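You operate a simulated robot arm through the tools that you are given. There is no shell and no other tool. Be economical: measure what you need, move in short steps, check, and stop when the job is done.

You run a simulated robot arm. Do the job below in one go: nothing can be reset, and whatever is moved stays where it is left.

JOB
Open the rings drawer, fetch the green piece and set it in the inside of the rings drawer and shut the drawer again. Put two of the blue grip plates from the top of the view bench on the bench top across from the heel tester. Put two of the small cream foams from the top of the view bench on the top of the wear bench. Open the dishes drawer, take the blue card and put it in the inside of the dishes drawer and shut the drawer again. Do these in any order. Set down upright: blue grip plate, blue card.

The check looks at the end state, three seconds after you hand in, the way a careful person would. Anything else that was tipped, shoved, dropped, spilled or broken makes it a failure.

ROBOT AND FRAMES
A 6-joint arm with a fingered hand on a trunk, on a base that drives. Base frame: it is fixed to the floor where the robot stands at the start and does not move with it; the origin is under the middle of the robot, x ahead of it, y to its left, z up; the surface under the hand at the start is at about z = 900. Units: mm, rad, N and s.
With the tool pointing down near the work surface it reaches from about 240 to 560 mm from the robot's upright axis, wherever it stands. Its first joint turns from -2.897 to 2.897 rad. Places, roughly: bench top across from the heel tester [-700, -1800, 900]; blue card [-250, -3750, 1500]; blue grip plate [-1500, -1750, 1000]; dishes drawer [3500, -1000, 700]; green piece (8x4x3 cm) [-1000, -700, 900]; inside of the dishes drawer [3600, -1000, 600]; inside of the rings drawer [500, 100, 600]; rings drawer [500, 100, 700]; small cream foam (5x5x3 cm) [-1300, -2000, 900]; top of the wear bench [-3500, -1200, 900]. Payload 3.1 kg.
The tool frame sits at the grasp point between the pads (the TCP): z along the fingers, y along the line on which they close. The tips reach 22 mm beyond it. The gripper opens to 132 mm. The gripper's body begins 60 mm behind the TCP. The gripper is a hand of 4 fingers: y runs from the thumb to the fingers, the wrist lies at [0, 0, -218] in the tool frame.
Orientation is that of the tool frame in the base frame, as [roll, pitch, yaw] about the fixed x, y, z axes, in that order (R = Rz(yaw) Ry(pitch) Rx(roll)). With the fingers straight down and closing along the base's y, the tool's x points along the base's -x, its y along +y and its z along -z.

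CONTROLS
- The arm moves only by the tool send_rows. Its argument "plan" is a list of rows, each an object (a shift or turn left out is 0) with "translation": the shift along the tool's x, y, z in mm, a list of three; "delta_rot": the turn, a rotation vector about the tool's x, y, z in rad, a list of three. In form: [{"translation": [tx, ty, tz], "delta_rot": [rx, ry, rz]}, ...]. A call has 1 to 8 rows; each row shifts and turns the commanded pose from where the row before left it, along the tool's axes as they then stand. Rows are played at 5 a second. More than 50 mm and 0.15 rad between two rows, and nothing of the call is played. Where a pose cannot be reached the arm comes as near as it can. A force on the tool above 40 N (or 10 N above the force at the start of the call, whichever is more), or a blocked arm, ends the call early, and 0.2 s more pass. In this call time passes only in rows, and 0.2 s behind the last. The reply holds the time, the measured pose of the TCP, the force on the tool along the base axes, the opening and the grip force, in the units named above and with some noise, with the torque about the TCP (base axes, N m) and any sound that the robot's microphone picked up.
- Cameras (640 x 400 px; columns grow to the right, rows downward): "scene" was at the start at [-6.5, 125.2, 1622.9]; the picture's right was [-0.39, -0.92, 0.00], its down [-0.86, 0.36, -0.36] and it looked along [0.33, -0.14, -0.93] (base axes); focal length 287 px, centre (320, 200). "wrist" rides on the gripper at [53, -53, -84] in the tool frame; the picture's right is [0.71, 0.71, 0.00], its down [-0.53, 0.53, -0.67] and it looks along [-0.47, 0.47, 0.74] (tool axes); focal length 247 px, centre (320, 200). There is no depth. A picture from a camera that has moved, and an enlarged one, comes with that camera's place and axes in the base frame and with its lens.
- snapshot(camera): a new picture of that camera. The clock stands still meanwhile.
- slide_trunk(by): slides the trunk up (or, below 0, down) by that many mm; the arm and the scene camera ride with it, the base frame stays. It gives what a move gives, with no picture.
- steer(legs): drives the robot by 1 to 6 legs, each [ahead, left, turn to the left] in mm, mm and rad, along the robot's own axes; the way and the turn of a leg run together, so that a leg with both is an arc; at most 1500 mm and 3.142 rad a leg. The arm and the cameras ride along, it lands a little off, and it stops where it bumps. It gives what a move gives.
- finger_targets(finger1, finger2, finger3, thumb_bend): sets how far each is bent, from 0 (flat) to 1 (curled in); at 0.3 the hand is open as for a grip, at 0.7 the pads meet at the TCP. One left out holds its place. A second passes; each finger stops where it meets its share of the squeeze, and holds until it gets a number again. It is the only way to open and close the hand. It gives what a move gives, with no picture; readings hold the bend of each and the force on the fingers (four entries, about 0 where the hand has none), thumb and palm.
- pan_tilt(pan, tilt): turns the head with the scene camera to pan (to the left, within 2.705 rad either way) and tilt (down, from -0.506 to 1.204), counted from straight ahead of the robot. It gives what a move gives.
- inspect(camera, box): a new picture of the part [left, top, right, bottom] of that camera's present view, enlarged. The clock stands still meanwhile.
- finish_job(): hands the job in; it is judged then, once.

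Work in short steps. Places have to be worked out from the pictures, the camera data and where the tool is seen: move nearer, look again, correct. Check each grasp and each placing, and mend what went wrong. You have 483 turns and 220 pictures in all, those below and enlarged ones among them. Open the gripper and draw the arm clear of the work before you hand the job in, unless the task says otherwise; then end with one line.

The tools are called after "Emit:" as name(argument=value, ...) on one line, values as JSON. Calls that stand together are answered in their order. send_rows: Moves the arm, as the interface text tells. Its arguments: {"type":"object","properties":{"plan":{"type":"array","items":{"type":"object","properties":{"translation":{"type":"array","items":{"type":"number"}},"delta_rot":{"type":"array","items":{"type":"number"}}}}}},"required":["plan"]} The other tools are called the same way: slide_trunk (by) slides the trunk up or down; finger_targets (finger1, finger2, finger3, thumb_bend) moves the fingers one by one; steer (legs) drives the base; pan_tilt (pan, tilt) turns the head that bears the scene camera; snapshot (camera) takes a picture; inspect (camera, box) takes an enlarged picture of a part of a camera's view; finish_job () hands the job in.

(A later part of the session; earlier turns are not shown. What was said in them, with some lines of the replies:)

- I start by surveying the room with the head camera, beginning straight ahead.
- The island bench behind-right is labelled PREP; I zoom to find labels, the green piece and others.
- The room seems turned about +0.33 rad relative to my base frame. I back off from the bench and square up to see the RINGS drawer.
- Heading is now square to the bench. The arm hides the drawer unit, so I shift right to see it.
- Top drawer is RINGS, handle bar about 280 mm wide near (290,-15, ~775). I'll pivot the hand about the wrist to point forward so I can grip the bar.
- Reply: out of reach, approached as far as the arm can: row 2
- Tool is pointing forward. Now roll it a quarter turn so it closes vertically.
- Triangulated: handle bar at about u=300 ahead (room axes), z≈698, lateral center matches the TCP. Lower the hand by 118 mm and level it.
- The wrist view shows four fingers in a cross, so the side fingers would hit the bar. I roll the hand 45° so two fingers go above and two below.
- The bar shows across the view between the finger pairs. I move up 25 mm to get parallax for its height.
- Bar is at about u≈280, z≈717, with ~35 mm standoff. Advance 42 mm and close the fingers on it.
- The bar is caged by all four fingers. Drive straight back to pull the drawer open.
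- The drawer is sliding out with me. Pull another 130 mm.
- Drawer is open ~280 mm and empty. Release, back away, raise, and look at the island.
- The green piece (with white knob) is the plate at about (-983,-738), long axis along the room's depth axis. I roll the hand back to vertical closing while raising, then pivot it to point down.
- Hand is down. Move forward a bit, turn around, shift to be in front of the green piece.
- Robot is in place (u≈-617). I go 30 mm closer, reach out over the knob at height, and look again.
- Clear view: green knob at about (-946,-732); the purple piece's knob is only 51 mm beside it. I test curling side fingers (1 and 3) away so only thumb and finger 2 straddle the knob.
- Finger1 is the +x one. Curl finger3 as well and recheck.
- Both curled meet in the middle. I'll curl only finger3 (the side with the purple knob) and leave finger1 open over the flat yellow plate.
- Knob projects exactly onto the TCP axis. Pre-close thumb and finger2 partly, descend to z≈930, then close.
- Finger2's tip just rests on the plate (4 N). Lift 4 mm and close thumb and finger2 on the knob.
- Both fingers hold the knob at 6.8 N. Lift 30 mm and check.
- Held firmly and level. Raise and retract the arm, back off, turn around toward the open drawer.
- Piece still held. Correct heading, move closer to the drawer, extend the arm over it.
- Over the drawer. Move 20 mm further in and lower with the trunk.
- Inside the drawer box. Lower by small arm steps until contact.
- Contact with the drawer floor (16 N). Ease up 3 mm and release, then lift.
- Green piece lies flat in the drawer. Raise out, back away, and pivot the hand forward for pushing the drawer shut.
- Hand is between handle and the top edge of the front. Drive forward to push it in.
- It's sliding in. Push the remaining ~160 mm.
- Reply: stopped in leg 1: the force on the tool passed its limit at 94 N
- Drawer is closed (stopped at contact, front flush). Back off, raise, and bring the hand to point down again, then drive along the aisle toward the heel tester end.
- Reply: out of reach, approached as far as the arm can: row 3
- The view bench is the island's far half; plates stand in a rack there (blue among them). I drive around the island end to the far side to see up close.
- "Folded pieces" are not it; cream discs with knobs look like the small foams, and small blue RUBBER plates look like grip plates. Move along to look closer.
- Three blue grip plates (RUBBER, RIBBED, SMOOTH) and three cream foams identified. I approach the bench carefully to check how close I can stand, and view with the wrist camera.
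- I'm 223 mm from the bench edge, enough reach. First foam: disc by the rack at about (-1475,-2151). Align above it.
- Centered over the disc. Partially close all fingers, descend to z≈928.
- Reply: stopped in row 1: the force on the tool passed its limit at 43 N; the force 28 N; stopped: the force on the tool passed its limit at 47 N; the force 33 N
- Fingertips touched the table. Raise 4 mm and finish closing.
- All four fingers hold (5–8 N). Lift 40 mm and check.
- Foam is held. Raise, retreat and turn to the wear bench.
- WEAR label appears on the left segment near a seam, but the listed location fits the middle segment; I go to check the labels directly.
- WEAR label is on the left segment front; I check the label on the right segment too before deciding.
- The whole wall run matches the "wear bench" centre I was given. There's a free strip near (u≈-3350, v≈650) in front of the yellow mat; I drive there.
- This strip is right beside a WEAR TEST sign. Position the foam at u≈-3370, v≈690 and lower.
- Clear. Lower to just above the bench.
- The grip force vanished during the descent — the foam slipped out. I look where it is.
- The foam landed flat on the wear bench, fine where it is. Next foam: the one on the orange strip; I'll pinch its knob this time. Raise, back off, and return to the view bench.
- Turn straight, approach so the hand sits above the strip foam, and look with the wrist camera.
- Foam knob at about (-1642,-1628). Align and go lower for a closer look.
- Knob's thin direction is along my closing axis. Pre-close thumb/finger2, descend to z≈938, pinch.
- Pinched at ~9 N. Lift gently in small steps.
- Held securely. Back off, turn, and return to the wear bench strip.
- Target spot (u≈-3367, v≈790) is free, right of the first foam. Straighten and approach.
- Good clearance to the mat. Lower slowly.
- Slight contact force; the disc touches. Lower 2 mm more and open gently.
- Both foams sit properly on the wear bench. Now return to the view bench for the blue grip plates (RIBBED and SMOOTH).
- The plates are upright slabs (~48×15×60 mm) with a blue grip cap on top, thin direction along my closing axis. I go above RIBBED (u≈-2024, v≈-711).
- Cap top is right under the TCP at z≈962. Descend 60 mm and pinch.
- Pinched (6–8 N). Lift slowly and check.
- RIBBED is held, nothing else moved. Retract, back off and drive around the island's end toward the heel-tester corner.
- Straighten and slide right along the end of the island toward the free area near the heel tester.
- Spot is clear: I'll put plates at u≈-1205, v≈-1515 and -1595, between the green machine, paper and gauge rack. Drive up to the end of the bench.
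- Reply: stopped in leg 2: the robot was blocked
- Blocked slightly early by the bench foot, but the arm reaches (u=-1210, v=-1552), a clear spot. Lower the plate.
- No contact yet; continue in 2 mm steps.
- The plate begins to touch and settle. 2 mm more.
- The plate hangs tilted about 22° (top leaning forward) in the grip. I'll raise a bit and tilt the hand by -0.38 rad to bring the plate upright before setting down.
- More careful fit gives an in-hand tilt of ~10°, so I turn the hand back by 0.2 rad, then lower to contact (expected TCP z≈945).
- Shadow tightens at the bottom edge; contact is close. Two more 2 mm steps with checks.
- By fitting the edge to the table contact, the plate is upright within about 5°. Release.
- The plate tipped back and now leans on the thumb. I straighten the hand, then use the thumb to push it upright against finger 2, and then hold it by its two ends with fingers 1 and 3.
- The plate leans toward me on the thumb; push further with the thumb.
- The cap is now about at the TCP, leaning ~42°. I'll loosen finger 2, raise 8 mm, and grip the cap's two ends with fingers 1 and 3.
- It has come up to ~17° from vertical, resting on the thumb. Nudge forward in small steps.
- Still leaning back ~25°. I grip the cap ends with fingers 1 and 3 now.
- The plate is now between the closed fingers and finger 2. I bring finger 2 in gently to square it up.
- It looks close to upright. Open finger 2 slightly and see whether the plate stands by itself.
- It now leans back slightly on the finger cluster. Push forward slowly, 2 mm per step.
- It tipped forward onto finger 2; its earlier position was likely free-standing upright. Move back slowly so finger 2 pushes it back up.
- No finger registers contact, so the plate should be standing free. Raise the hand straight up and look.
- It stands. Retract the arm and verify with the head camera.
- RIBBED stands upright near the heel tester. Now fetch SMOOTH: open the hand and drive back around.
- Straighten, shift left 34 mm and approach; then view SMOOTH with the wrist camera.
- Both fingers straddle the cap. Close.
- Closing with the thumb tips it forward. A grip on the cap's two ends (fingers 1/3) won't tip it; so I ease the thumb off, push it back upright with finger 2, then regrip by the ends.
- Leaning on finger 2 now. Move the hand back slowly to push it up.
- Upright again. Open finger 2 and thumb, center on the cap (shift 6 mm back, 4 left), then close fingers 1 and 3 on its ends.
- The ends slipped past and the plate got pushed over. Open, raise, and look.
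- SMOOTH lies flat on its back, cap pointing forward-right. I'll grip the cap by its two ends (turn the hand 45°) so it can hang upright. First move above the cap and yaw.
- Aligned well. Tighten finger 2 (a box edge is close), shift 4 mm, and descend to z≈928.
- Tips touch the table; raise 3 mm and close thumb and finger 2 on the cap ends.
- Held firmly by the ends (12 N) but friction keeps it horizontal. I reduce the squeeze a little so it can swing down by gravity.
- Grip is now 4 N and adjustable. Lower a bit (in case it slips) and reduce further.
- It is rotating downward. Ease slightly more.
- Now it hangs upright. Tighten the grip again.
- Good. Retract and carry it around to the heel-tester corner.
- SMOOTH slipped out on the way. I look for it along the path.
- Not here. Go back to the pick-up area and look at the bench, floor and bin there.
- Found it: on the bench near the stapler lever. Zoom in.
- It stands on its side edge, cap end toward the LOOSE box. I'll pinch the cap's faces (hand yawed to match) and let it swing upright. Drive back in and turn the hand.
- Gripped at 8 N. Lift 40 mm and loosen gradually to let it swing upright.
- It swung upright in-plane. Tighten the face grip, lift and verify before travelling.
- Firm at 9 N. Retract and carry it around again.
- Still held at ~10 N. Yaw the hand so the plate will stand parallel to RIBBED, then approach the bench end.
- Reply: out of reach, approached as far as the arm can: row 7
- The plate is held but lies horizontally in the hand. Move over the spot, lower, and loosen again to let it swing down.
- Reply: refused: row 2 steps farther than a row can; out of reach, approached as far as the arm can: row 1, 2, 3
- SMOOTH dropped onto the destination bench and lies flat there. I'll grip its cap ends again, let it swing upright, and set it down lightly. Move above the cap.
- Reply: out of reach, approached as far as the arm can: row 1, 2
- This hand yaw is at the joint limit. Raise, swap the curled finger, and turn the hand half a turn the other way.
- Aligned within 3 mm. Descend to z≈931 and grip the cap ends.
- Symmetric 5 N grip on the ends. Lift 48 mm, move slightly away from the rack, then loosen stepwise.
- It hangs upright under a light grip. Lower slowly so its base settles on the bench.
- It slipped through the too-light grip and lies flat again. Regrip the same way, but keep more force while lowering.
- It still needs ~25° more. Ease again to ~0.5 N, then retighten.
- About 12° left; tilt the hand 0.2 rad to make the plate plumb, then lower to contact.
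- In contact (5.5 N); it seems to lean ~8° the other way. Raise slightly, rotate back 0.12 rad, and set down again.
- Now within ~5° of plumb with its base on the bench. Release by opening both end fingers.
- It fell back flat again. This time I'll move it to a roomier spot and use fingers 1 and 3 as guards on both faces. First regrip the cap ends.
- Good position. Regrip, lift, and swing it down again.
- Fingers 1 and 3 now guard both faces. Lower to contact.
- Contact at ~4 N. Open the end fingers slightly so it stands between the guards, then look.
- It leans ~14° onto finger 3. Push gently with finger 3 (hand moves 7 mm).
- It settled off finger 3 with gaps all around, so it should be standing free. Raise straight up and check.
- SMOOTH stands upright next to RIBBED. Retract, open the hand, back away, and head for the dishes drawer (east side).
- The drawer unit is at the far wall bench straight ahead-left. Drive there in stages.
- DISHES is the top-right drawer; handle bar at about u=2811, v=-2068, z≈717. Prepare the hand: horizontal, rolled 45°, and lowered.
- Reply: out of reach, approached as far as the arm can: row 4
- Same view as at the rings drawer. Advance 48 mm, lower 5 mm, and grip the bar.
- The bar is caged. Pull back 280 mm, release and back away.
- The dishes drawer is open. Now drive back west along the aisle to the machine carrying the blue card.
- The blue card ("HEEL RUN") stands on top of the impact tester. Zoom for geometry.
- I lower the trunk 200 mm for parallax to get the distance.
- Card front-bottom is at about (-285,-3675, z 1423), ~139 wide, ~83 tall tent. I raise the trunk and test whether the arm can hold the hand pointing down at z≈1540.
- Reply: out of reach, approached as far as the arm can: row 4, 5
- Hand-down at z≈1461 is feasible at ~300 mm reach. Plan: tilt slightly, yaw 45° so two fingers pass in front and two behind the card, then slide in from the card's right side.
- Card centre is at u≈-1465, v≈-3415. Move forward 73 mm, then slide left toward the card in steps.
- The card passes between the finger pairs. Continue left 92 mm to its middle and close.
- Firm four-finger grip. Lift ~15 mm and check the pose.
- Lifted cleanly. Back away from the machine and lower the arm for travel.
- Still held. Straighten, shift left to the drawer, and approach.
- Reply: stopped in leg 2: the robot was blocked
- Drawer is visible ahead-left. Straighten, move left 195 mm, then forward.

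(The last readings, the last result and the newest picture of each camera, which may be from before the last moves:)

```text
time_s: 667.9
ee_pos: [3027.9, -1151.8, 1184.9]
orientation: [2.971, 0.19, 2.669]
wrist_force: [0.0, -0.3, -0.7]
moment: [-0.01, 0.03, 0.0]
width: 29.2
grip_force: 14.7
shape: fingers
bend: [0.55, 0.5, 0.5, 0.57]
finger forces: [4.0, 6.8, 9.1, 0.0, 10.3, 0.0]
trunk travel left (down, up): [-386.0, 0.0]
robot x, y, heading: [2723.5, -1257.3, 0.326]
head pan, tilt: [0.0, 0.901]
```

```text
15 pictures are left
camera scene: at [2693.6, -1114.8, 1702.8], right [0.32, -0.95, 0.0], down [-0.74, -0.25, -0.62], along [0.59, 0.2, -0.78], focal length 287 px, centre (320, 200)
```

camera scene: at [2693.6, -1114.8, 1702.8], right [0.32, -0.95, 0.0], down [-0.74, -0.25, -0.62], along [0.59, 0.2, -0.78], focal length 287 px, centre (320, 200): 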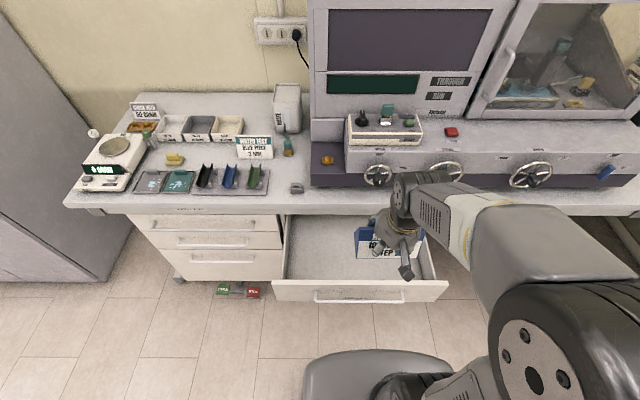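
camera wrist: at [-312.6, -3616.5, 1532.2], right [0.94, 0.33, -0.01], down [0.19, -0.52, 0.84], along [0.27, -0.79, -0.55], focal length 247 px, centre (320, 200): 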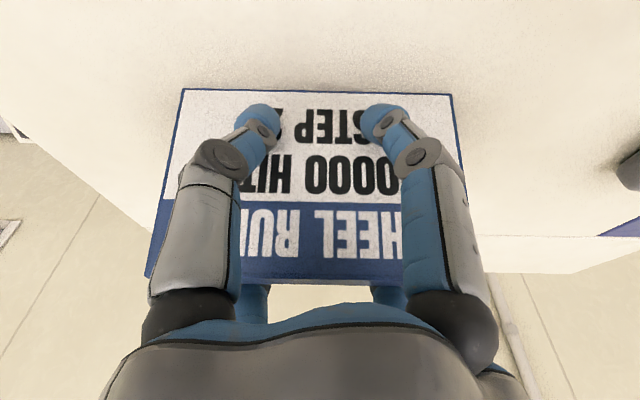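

Well aligned. Extend the arm over the drawer, then lower with the trunk.

Emit:
send_rows(plan=[{"translation": [-27.4, 27.4, 9.9]}, {"translation": [-30.8, 30.8, 11.1]}, {"translation": [-30.8, 30.8, 11.1]}, {"translation": [-30.8, 30.8, 11.1]}])

Emit:
slide_trunk(by=-340)

Emit:
snapshot(camera="wrist")

Emit:
snapshot(camera="scene")

```text
time_s: 668.9
ee_pos: [3197.8, -1096.8, 1185.5]
orientation: [2.972, 0.187, 2.672]
wrist_force: [-0.2, -0.3, -0.9]
moment: [0.01, 0.04, 0.01]
width: 28.6
grip_force: 14.7
shape: fingers
bend: [0.55, 0.5, 0.5, 0.57]
finger forces: [4.1, 6.8, 9.1, 0.1, 10.3, 0.0]
trunk travel left (down, up): [-386.0, 0.0]
robot x, y, heading: [2724.8, -1262.0, 0.326]
head pan, tilt: [0.0, 0.901]
```

```text
time_s: 672.2
ee_pos: [3194.4, -1096.9, 846.1]
orientation: [2.968, 0.188, 2.67]
wrist_force: [0.6, 0.2, -0.3]
moment: [0.02, -0.01, -0.02]
width: 28.7
grip_force: 15.0
shape: fingers
bend: [0.55, 0.5, 0.5, 0.57]
finger forces: [4.0, 6.8, 9.1, 0.1, 10.3, 0.1]
trunk travel left (down, up): [-46.0, 340.0]
robot x, y, heading: [2722.6, -1258.6, 0.328]
head pan, tilt: [0.0, 0.901]
```

```text
14 pictures are left
camera wrist: at [3107.3, -1125.9, 907.4], right [-0.32, 0.95, -0.02], down [0.52, 0.19, 0.83], along [0.79, 0.26, -0.55], focal length 247 px, centre (320, 200)
```

wrist: 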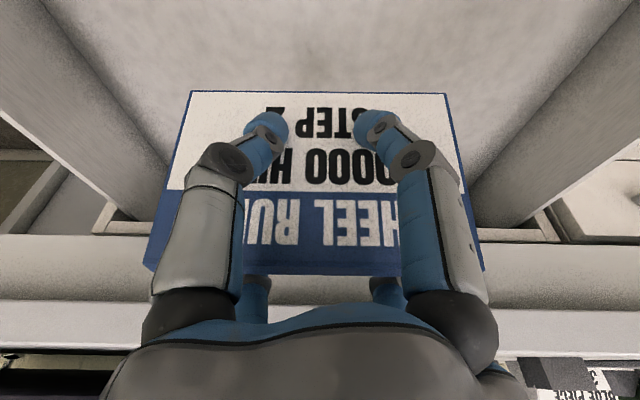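

```text
13 pictures are left
camera scene: at [2693.0, -1115.0, 1362.5], right [0.32, -0.95, 0.0], down [-0.74, -0.25, -0.62], along [0.59, 0.2, -0.78], focal length 287 px, centre (320, 200)
```

scene: 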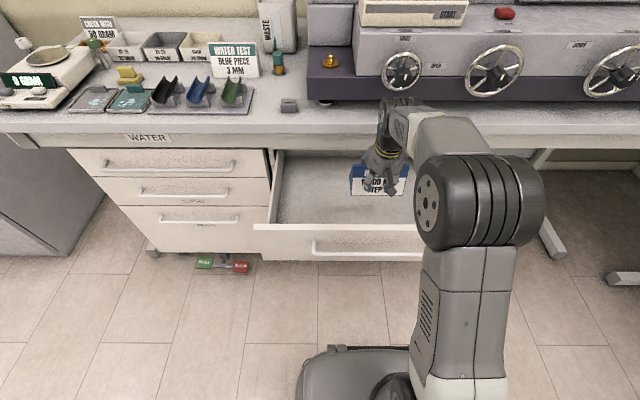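

The card is inside the drawer outline. Lower with arm steps.

Emit:
send_rows(plan=[{"translation": [5, -5, 29]}, {"translation": [5, -5, 29]}, {"translation": [5, -5, 29]}, {"translation": [5, -5, 29]}, {"translation": [3.5, -3.5, 19.4]}])

Emit:
send_rows(plan=[{"translation": [1.4, -1.4, 7.8]}, {"translation": [1.4, -1.4, 7.8]}])

```text
time_s: 673.4
ee_pos: [3200.6, -1099.4, 715.3]
orientation: [2.963, 0.198, 2.669]
wrist_force: [-1.7, 0.4, 10.3]
moment: [-0.35, 0.96, -0.01]
width: 28.1
grip_force: 14.8
shape: fingers
bend: [0.55, 0.5, 0.5, 0.57]
finger forces: [4.1, 6.8, 8.9, 0.0, 10.2, 0.0]
trunk travel left (down, up): [-46.0, 340.0]
robot x, y, heading: [2724.6, -1259.8, 0.326]
head pan, tilt: [0.0, 0.901]
stopped in row 5: the force on the tool passed its limit at 52 N (the readings are from after the stop); the commanded pose is now the measured one
```

```text
time_s: 673.8
ee_pos: [3203.5, -1098.2, 716.6]
orientation: [2.953, 0.203, 2.668]
wrist_force: [-0.4, 0.5, 19.0]
moment: [-0.67, 1.86, -0.03]
width: 28.1
grip_force: 15.1
shape: fingers
bend: [0.55, 0.5, 0.5, 0.57]
finger forces: [4.0, 6.7, 9.0, 0.0, 10.2, 0.0]
trunk travel left (down, up): [-46.0, 340.0]
robot x, y, heading: [2721.9, -1254.1, 0.329]
head pan, tilt: [0.0, 0.901]
stopped in row 1: the force on the tool passed its limit at 50 N (the readings are from after the stop); the commanded pose is now the measured one
```

The moment shows the wrist camera is resting on the drawer front edge. Raise 20 mm, go 32 mm further in, and lower again.

Emit:
send_rows(plan=[{"translation": [-3.5, 3.5, -19.4]}, {"translation": [-11, 11, 4]}, {"translation": [-11, 11, 4]}])

Emit:
send_rows(plan=[{"translation": [2.6, -2.6, 14.5]}, {"translation": [2.6, -2.6, 14.5]}, {"translation": [1.8, -1.8, 9.7]}])

```text
time_s: 674.6
ee_pos: [3232.4, -1086.5, 736.2]
orientation: [2.959, 0.202, 2.668]
wrist_force: [0.8, -0.1, -0.1]
moment: [0.02, 0.01, -0.04]
width: 27.7
grip_force: 14.8
shape: fingers
bend: [0.55, 0.5, 0.5, 0.57]
finger forces: [3.9, 6.6, 9.0, 0.0, 10.1, 0.1]
trunk travel left (down, up): [-46.0, 340.0]
robot x, y, heading: [2724.2, -1258.4, 0.327]
head pan, tilt: [0.0, 0.901]
```

```text
time_s: 675.4
ee_pos: [3233.5, -1087.5, 695.4]
orientation: [2.957, 0.203, 2.667]
wrist_force: [-1.0, 0.0, -0.2]
moment: [0.0, 0.01, -0.03]
width: 27.5
grip_force: 14.7
shape: fingers
bend: [0.55, 0.5, 0.5, 0.58]
finger forces: [3.9, 6.8, 8.7, 0.1, 10.2, 0.0]
trunk travel left (down, up): [-46.0, 340.0]
robot x, y, heading: [2724.1, -1258.3, 0.326]
head pan, tilt: [0.0, 0.901]
```

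Clear now. Continue in small steps to the drawer floor.

Emit:
send_rows(plan=[{"translation": [0.9, -0.9, 5]}, {"translation": [0.9, -0.9, 5]}, {"translation": [0.7, -0.7, 4]}])

Emit:
send_rows(plan=[{"translation": [0.7, -0.7, 4]}, {"translation": [0.5, -0.5, 3]}])

```text
time_s: 676.1
ee_pos: [3238.0, -1085.7, 689.5]
orientation: [2.942, 0.219, 2.666]
wrist_force: [0.2, 0.4, 21.2]
moment: [-0.39, 0.24, -0.03]
width: 28.0
grip_force: 28.0
shape: fingers
bend: [0.54, 0.49, 0.49, 0.59]
finger forces: [7.3, 11.9, 15.5, 0.0, 22.1, 0.0]
trunk travel left (down, up): [-46.0, 340.0]
robot x, y, heading: [2720.0, -1259.2, 0.32]
head pan, tilt: [0.0, 0.901]
stopped in row 3: the force on the tool passed its limit at 42 N (the readings are from after the stop); the commanded pose is now the measured one
```

```text
time_s: 676.6
ee_pos: [3241.9, -1084.6, 689.7]
orientation: [2.932, 0.226, 2.664]
wrist_force: [-0.8, 1.2, 21.7]
moment: [-0.34, 0.28, -0.1]
width: 27.7
grip_force: 29.1
shape: fingers
bend: [0.54, 0.49, 0.49, 0.59]
finger forces: [7.2, 12.7, 15.7, 0.1, 22.7, 0.0]
trunk travel left (down, up): [-46.0, 340.0]
robot x, y, heading: [2722.0, -1257.4, 0.317]
head pan, tilt: [0.0, 0.901]
stopped in row 2: the force on the tool passed its limit at 43 N (the readings are from after the stop); the commanded pose is now the measured one
```

The card now rests on the drawer floor (finger forces rose). Ease up slightly and open the fingers.

Emit:
send_rows(plan=[{"translation": [-0.9, 0.9, -5]}])

Emit:
finger_targets(finger1=0.4, finger2=0.38, finger3=0.38, thumb_bend=0.4)

Emit:
snapshot(camera="wrist")

```text
time_s: 677.0
ee_pos: [3240.7, -1084.8, 691.0]
orientation: [2.938, 0.22, 2.666]
wrist_force: [2.1, 2.3, 6.9]
moment: [-0.06, -0.05, 0.02]
width: 27.5
grip_force: 21.0
shape: fingers
bend: [0.55, 0.49, 0.49, 0.59]
finger forces: [4.3, 9.8, 13.2, 0.1, 14.5, 0.0]
trunk travel left (down, up): [-46.0, 340.0]
robot x, y, heading: [2724.0, -1260.2, 0.325]
head pan, tilt: [0.0, 0.901]
```

```text
time_s: 678.0
ee_pos: [3241.5, -1085.8, 691.6]
orientation: [2.939, 0.22, 2.666]
wrist_force: [-0.4, 0.4, 0.1]
moment: [-0.03, -0.01, 0.0]
width: 64.1
grip_force: 0.0
shape: fingers
bend: [0.4, 0.38, 0.38, 0.4]
finger forces: [0.0, 0.0, 0.0, 0.0, 0.0, 0.1]
trunk travel left (down, up): [-46.0, 340.0]
robot x, y, heading: [2723.8, -1258.0, 0.322]
head pan, tilt: [0.0, 0.901]
```

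```text
12 pictures are left
camera wrist: at [3150.2, -1115.2, 748.8], right [-0.32, 0.95, -0.02], down [0.48, 0.18, 0.86], along [0.81, 0.27, -0.52], focal length 247 px, centre (320, 200)
```

wrist: 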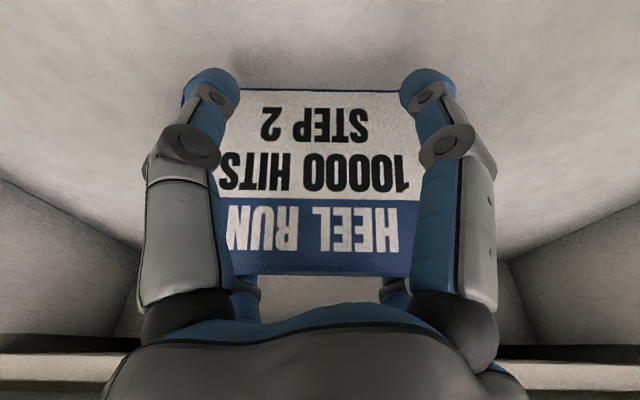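

The card stands upright inside. Raise straight up with the trunk and retract.

Emit:
slide_trunk(by=340)

Emit:
send_rows(plan=[{"translation": [27, -27, -10]}, {"translation": [30, -30, -11]}, {"translation": [30, -30, -11]}, {"translation": [30, -30, -11]}])

Emit:
steer(legs=[[-220, 0, 0]])

Emit:
snapshot(camera="scene")

```text
time_s: 681.3
ee_pos: [3240.4, -1085.5, 1031.5]
orientation: [2.938, 0.219, 2.665]
wrist_force: [-0.4, 0.6, 0.2]
moment: [-0.01, 0.02, 0.02]
width: 64.2
grip_force: 0.1
shape: fingers
bend: [0.4, 0.38, 0.38, 0.4]
finger forces: [0.0, 0.0, 0.0, 0.0, 0.1, 0.0]
trunk travel left (down, up): [-386.0, 0.0]
robot x, y, heading: [2722.1, -1259.7, 0.322]
head pan, tilt: [0.0, 0.901]
```

```text
time_s: 682.3
ee_pos: [3077.5, -1140.5, 1026.3]
orientation: [2.938, 0.218, 2.666]
wrist_force: [-0.8, 0.4, 0.8]
moment: [-0.01, -0.01, -0.01]
width: 64.6
grip_force: 0.0
shape: fingers
bend: [0.4, 0.38, 0.38, 0.4]
finger forces: [0.0, 0.0, 0.1, 0.0, 0.0, 0.0]
trunk travel left (down, up): [-386.0, 0.0]
robot x, y, heading: [2723.5, -1261.5, 0.327]
head pan, tilt: [0.0, 0.901]
```

```text
time_s: 684.0
ee_pos: [2867.8, -1211.2, 1025.4]
orientation: [2.939, 0.221, 2.67]
wrist_force: [-0.7, 0.1, 0.0]
moment: [0.02, -0.01, -0.01]
width: 64.5
grip_force: 0.1
shape: fingers
bend: [0.4, 0.38, 0.38, 0.4]
finger forces: [0.1, 0.0, 0.0, 0.0, 0.0, 0.0]
trunk travel left (down, up): [-386.0, 0.0]
robot x, y, heading: [2512.9, -1331.4, 0.331]
head pan, tilt: [0.0, 0.901]
```

```text
11 pictures are left
camera scene: at [2480.8, -1186.3, 1702.8], right [0.32, -0.95, 0.0], down [-0.74, -0.25, -0.62], along [0.59, 0.2, -0.78], focal length 287 px, centre (320, 200)
```

scene: 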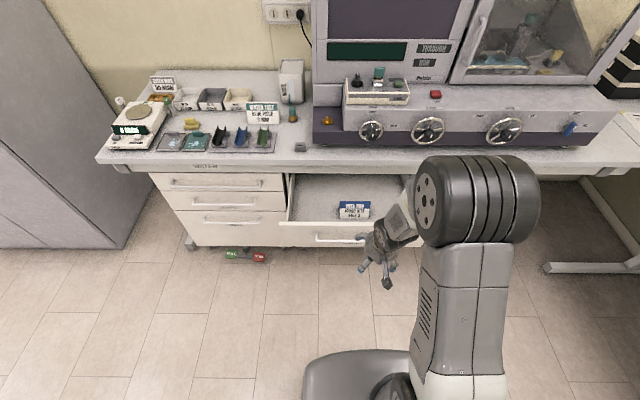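

Card sits upright in the drawer. Now turn the hand forward again to push the drawer shut.

Emit:
send_rows(plan=[{"translation": [20, -20, -8]}, {"translation": [20, -20, -8]}, {"delta_rot": [0, 0, 0.15]}, {"delta_rot": [0, 0, 0.15]}, {"delta_rot": [0, 0, 0.15]}, {"delta_rot": [0, 0, 0.15]}, {"delta_rot": [0, 0, 0.15]}, {"delta_rot": [0, 0, 0.035]}])

Emit:
send_rows(plan=[{"translation": [0, 32.6, -2.4], "delta_rot": [-0.15, 0, 0]}, {"translation": [0, 32.6, -2.4], "delta_rot": [-0.15, 0, 0]}, {"translation": [0, 32.6, -2.4], "delta_rot": [-0.15, 0, 0]}, {"translation": [0, 32.6, -2.4], "delta_rot": [-0.15, 0, 0]}, {"translation": [0, 32.6, -2.4], "delta_rot": [-0.15, 0, 0]}, {"translation": [0, 32.6, -2.4], "delta_rot": [-0.15, 0, 0]}, {"translation": [0, 32.6, -2.4], "delta_rot": [-0.15, 0, 0]}, {"translation": [0, 32.6, -2.4], "delta_rot": [-0.15, 0, 0]}])

Emit:
send_rows(plan=[{"translation": [0, 15, -1], "delta_rot": [-0.09, 0, 0]}])

Emit:
finger_targets(finger1=0.7, finger2=0.7, finger3=0.7, thumb_bend=0.7)

Emit:
slide_trunk(by=-386)

```text
time_s: 685.8
ee_pos: [2811.1, -1229.7, 1024.7]
orientation: [2.844, 0.014, 1.902]
wrist_force: [0.0, -0.1, 0.3]
moment: [0.0, -0.01, -0.01]
width: 64.4
grip_force: 0.1
shape: fingers
bend: [0.4, 0.38, 0.38, 0.4]
finger forces: [0.1, 0.0, 0.0, 0.0, 0.1, 0.1]
out of reach, approached as far as the arm can: row 1
trunk travel left (down, up): [-386.0, 0.0]
robot x, y, heading: [2513.1, -1330.8, 0.325]
head pan, tilt: [0.0, 0.901]
```

```text
time_s: 687.6
ee_pos: [2955.9, -1174.8, 1216.4]
orientation: [1.642, 0.016, 1.906]
wrist_force: [-0.4, 0.1, -0.1]
moment: [0.01, -0.01, 0.03]
width: 64.3
grip_force: 0.0
shape: fingers
bend: [0.4, 0.38, 0.38, 0.4]
finger forces: [0.0, 0.0, 0.0, 0.0, 0.0, 0.0]
trunk travel left (down, up): [-386.0, 0.0]
robot x, y, heading: [2511.5, -1334.7, 0.323]
head pan, tilt: [0.0, 0.901]
```

```text
time_s: 688.0
ee_pos: [2956.1, -1173.9, 1231.3]
orientation: [1.555, 0.017, 1.904]
wrist_force: [-0.5, 0.0, -0.1]
moment: [-0.02, 0.02, 0.03]
width: 64.4
grip_force: 0.0
shape: fingers
bend: [0.4, 0.38, 0.38, 0.4]
finger forces: [0.1, 0.0, 0.1, 0.0, 0.0, 0.0]
trunk travel left (down, up): [-386.0, 0.0]
robot x, y, heading: [2514.3, -1331.7, 0.328]
head pan, tilt: [0.0, 0.901]
```

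```text
time_s: 689.0
ee_pos: [2955.8, -1173.7, 1229.7]
orientation: [1.554, 0.016, 1.905]
wrist_force: [0.6, 0.6, -0.1]
moment: [0.0, -0.04, -0.03]
width: 0.0
grip_force: 0.1
shape: fingers
bend: [0.69, 0.69, 0.69, 0.69]
finger forces: [0.0, 0.0, 0.1, 0.0, 0.0, 0.0]
trunk travel left (down, up): [-386.0, 0.0]
robot x, y, heading: [2513.2, -1328.9, 0.326]
head pan, tilt: [0.0, 0.901]
```

```text
time_s: 692.8
ee_pos: [2955.3, -1174.9, 847.6]
orientation: [1.556, 0.015, 1.906]
wrist_force: [-0.8, 0.5, 0.1]
moment: [0.05, 0.01, 0.02]
width: 0.1
grip_force: 0.0
shape: fingers
bend: [0.69, 0.69, 0.69, 0.69]
finger forces: [0.0, 0.0, 0.0, 0.0, 0.0, 0.1]
trunk travel left (down, up): [0.0, 386.0]
robot x, y, heading: [2509.1, -1332.7, 0.321]
head pan, tilt: [0.0, 0.901]
```

Lower to the strip above the handle and push the drawer in.

Emit:
send_rows(plan=[{"translation": [0, -42, 0]}, {"translation": [0, -42, 0]}])

Emit:
steer(legs=[[130, 0, 0]])

Emit:
steer(legs=[[240, 0, 0]])

Emit:
steer(legs=[[25, 0, 0]])

Emit:
steer(legs=[[25, 0, 0]])

```text
time_s: 693.4
ee_pos: [2956.3, -1178.0, 762.2]
orientation: [1.554, 0.017, 1.904]
wrist_force: [-0.2, 0.0, -0.6]
moment: [-0.01, -0.03, 0.0]
width: 0.0
grip_force: 0.0
shape: fingers
bend: [0.69, 0.69, 0.69, 0.7]
finger forces: [0.0, 0.0, 0.0, 0.0, 0.0, 0.1]
trunk travel left (down, up): [0.0, 386.0]
robot x, y, heading: [2512.6, -1329.8, 0.327]
head pan, tilt: [0.0, 0.901]
```

```text
time_s: 694.6
ee_pos: [3079.3, -1136.0, 763.0]
orientation: [1.555, 0.015, 1.904]
wrist_force: [0.2, 0.0, 0.5]
moment: [0.02, 0.01, 0.0]
width: 0.0
grip_force: 0.0
shape: fingers
bend: [0.69, 0.69, 0.69, 0.7]
finger forces: [0.0, 0.1, 0.0, 0.0, 0.0, 0.0]
trunk travel left (down, up): [0.0, 386.0]
robot x, y, heading: [2631.6, -1287.6, 0.316]
head pan, tilt: [0.0, 0.901]
```

```text
time_s: 696.4
ee_pos: [3310.3, -1062.0, 762.3]
orientation: [1.556, 0.014, 1.901]
wrist_force: [0.4, 1.0, -0.3]
moment: [0.0, 0.01, -0.01]
width: 0.0
grip_force: 0.0
shape: fingers
bend: [0.69, 0.69, 0.69, 0.7]
finger forces: [0.0, 0.0, 0.1, 0.0, 0.0, 0.0]
trunk travel left (down, up): [0.0, 386.0]
robot x, y, heading: [2864.7, -1214.2, 0.318]
head pan, tilt: [0.0, 0.901]
```

```text
time_s: 697.2
ee_pos: [3332.8, -1054.0, 761.5]
orientation: [1.557, 0.016, 1.902]
wrist_force: [-0.3, 0.4, 0.6]
moment: [0.02, -0.02, -0.01]
width: 0.0
grip_force: 0.1
shape: fingers
bend: [0.69, 0.69, 0.69, 0.69]
finger forces: [0.0, 0.0, 0.0, 0.0, 0.0, 0.1]
trunk travel left (down, up): [0.0, 386.0]
robot x, y, heading: [2890.1, -1199.8, 0.327]
head pan, tilt: [0.0, 0.901]
```

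```text
time_s: 698.0
ee_pos: [3339.2, -1051.7, 761.5]
orientation: [1.555, 0.016, 1.9]
wrist_force: [-19.1, -6.4, 10.6]
moment: [-0.05, 0.21, 0.0]
width: 0.0
grip_force: 6.1
shape: fingers
bend: [0.69, 0.68, 0.71, 0.7]
finger forces: [0.1, 4.6, 0.0, 0.1, 7.0, 0.1]
trunk travel left (down, up): [0.0, 386.0]
robot x, y, heading: [2898.6, -1201.5, 0.322]
head pan, tilt: [0.0, 0.901]
stopped in leg 1: the force on the tool passed its limit at 88 N (the readings are from after the stop); the commanded pose is now the measured one
```

Stopped at the expected closed position (u=2818). Back off, raise and verify.

Emit:
steer(legs=[[-350, 0, 0]])

Emit:
slide_trunk(by=386)

Emit:
snapshot(camera="scene")

```text
time_s: 700.3
ee_pos: [3004.9, -1166.3, 759.9]
orientation: [1.563, 0.015, 1.89]
wrist_force: [0.0, 0.3, -1.1]
moment: [-0.03, -0.02, 0.0]
width: 0.0
grip_force: 0.0
shape: fingers
bend: [0.69, 0.69, 0.69, 0.7]
finger forces: [0.0, 0.1, 0.0, 0.1, 0.0, 0.1]
trunk travel left (down, up): [0.0, 386.0]
robot x, y, heading: [2563.3, -1311.1, 0.308]
head pan, tilt: [0.0, 0.901]
```

```text
time_s: 704.0
ee_pos: [3006.4, -1164.8, 1145.9]
orientation: [1.562, 0.016, 1.891]
wrist_force: [-0.2, -0.2, 0.9]
moment: [0.03, 0.03, -0.02]
width: 0.0
grip_force: 0.1
shape: fingers
bend: [0.69, 0.69, 0.69, 0.7]
finger forces: [0.0, 0.0, 0.0, 0.0, 0.1, 0.0]
trunk travel left (down, up): [-386.0, 0.0]
robot x, y, heading: [2563.5, -1310.1, 0.31]
head pan, tilt: [0.0, 0.901]
```

```text
10 pictures are left
camera scene: at [2534.4, -1165.7, 1703.1], right [0.31, -0.95, 0.0], down [-0.75, -0.24, -0.62], along [0.59, 0.19, -0.78], focal length 287 px, centre (320, 200)
```

scene: 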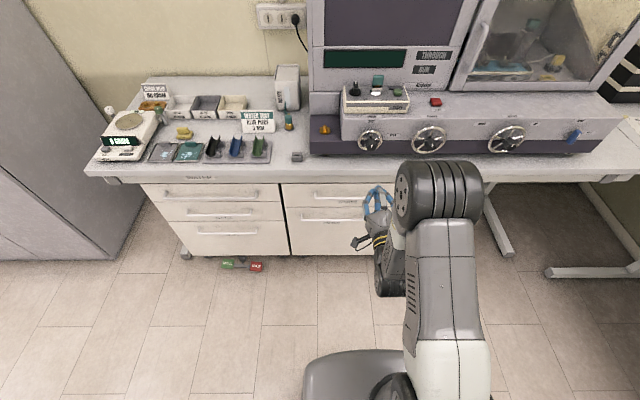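

Drawer closed. I drive back to the island for a final check of the plates and the view bench.

Emit:
steer(legs=[[0, -480, 0.016], [-1100, 0, 0], [-1100, 0, 0], [-500, 0, 0]])

Emit:
pan_tilt(pan=2.15, tilt=0.55)

Emit:
snapshot(camera="scene")

```text
time_s: 720.0
ee_pos: [566.7, -2472.6, 1145.3]
orientation: [1.563, 0.015, 1.88]
wrist_force: [-0.8, -0.2, 0.2]
moment: [-0.01, 0.02, -0.02]
width: 0.0
grip_force: 0.1
shape: fingers
bend: [0.69, 0.69, 0.69, 0.7]
finger forces: [0.0, 0.1, 0.0, 0.1, 0.1, 0.0]
trunk travel left (down, up): [-386.0, 0.0]
robot x, y, heading: [122.5, -2612.0, 0.303]
head pan, tilt: [0.0, 0.901]
```

```text
time_s: 722.0
ee_pos: [566.2, -2472.4, 1145.4]
orientation: [1.562, 0.016, 1.88]
wrist_force: [0.1, -0.7, -0.9]
moment: [0.03, -0.03, 0.01]
width: 0.0
grip_force: 0.0
shape: fingers
bend: [0.69, 0.69, 0.69, 0.7]
finger forces: [0.0, 0.0, 0.1, 0.1, 0.1, 0.1]
trunk travel left (down, up): [-386.0, 0.0]
robot x, y, heading: [122.0, -2611.8, 0.303]
head pan, tilt: [2.15, 0.55]
```

```text
9 pictures are left
camera scene: at [-45.7, -2433.5, 1732.1], right [0.64, 0.77, 0.0], down [0.4, -0.33, -0.85], along [-0.66, 0.54, -0.52], focal length 287 px, centre (320, 200)
```

scene: 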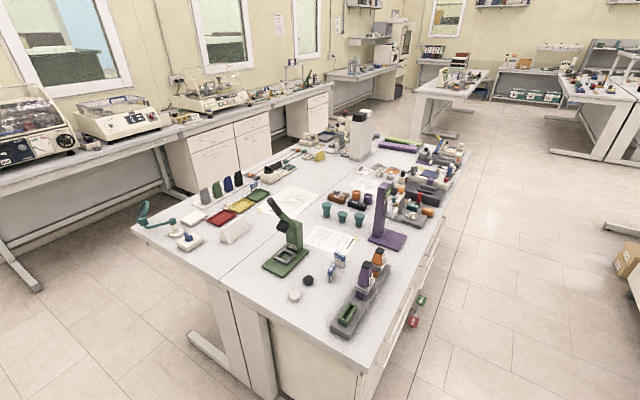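

Emit:
inspect(camera="scene", box=[270, 220, 410, 330])

Emit:
inspect(camera="scene", box=[240, 110, 400, 210])

```text
3.64 times, centred on (340, 275) of scene
camera zoom: at [-45.7, -2433.5, 1732.1], right [0.64, 0.77, 0.0], down [0.4, -0.33, -0.85], along [-0.66, 0.54, -0.52], focal length 1043 px, centre (247, -73)
```

zoom: 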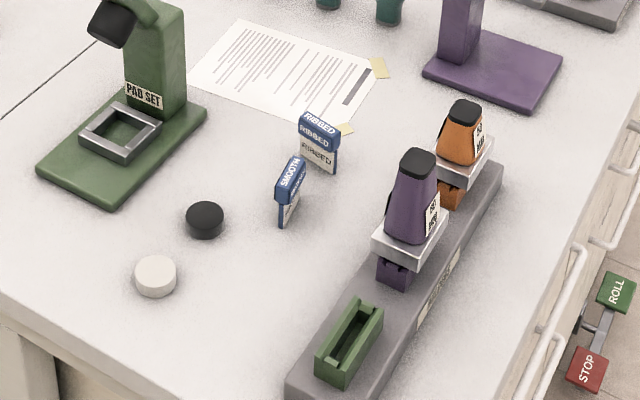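

```text
4.00 times, centred on (320, 160) of scene
camera zoom: at [-45.7, -2433.5, 1732.1], right [0.64, 0.77, 0.0], down [0.4, -0.33, -0.85], along [-0.66, 0.54, -0.52], focal length 1147 px, centre (320, 360)
```

zoom: 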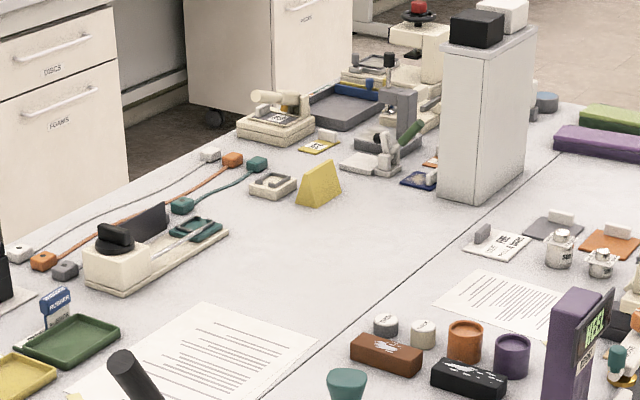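

Both plates stand upright, the view bench looks orderly, and both drawers are shut. Open the hand and hand in.

Emit:
finger_targets(finger1=0.3, finger2=0.3, finger3=0.3, thumb_bend=0.3)

Emit:
finish_job()

```text
time_s: 723.0
ee_pos: [567.5, -2472.9, 1146.2]
orientation: [1.563, 0.016, 1.879]
wrist_force: [-1.0, -0.1, 0.0]
moment: [-0.03, 0.02, 0.0]
width: 87.4
grip_force: 0.1
shape: fingers
bend: [0.3, 0.3, 0.3, 0.3]
finger forces: [0.0, 0.0, 0.1, 0.0, 0.0, 0.1]
trunk travel left (down, up): [-386.0, 0.0]
robot x, y, heading: [122.0, -2615.0, 0.299]
head pan, tilt: [2.15, 0.55]
```

```text
The job is handed in.
```

The job is handed in with all four parts done: green piece in the shut rings drawer, two blue plates upright by the heel tester, two cream foams on the wear bench, blue card upright in the shut dishes drawer. One foam and one plate slipped from the grip on the way but ended up in place, and the robot was stopped by an obstacle twice.
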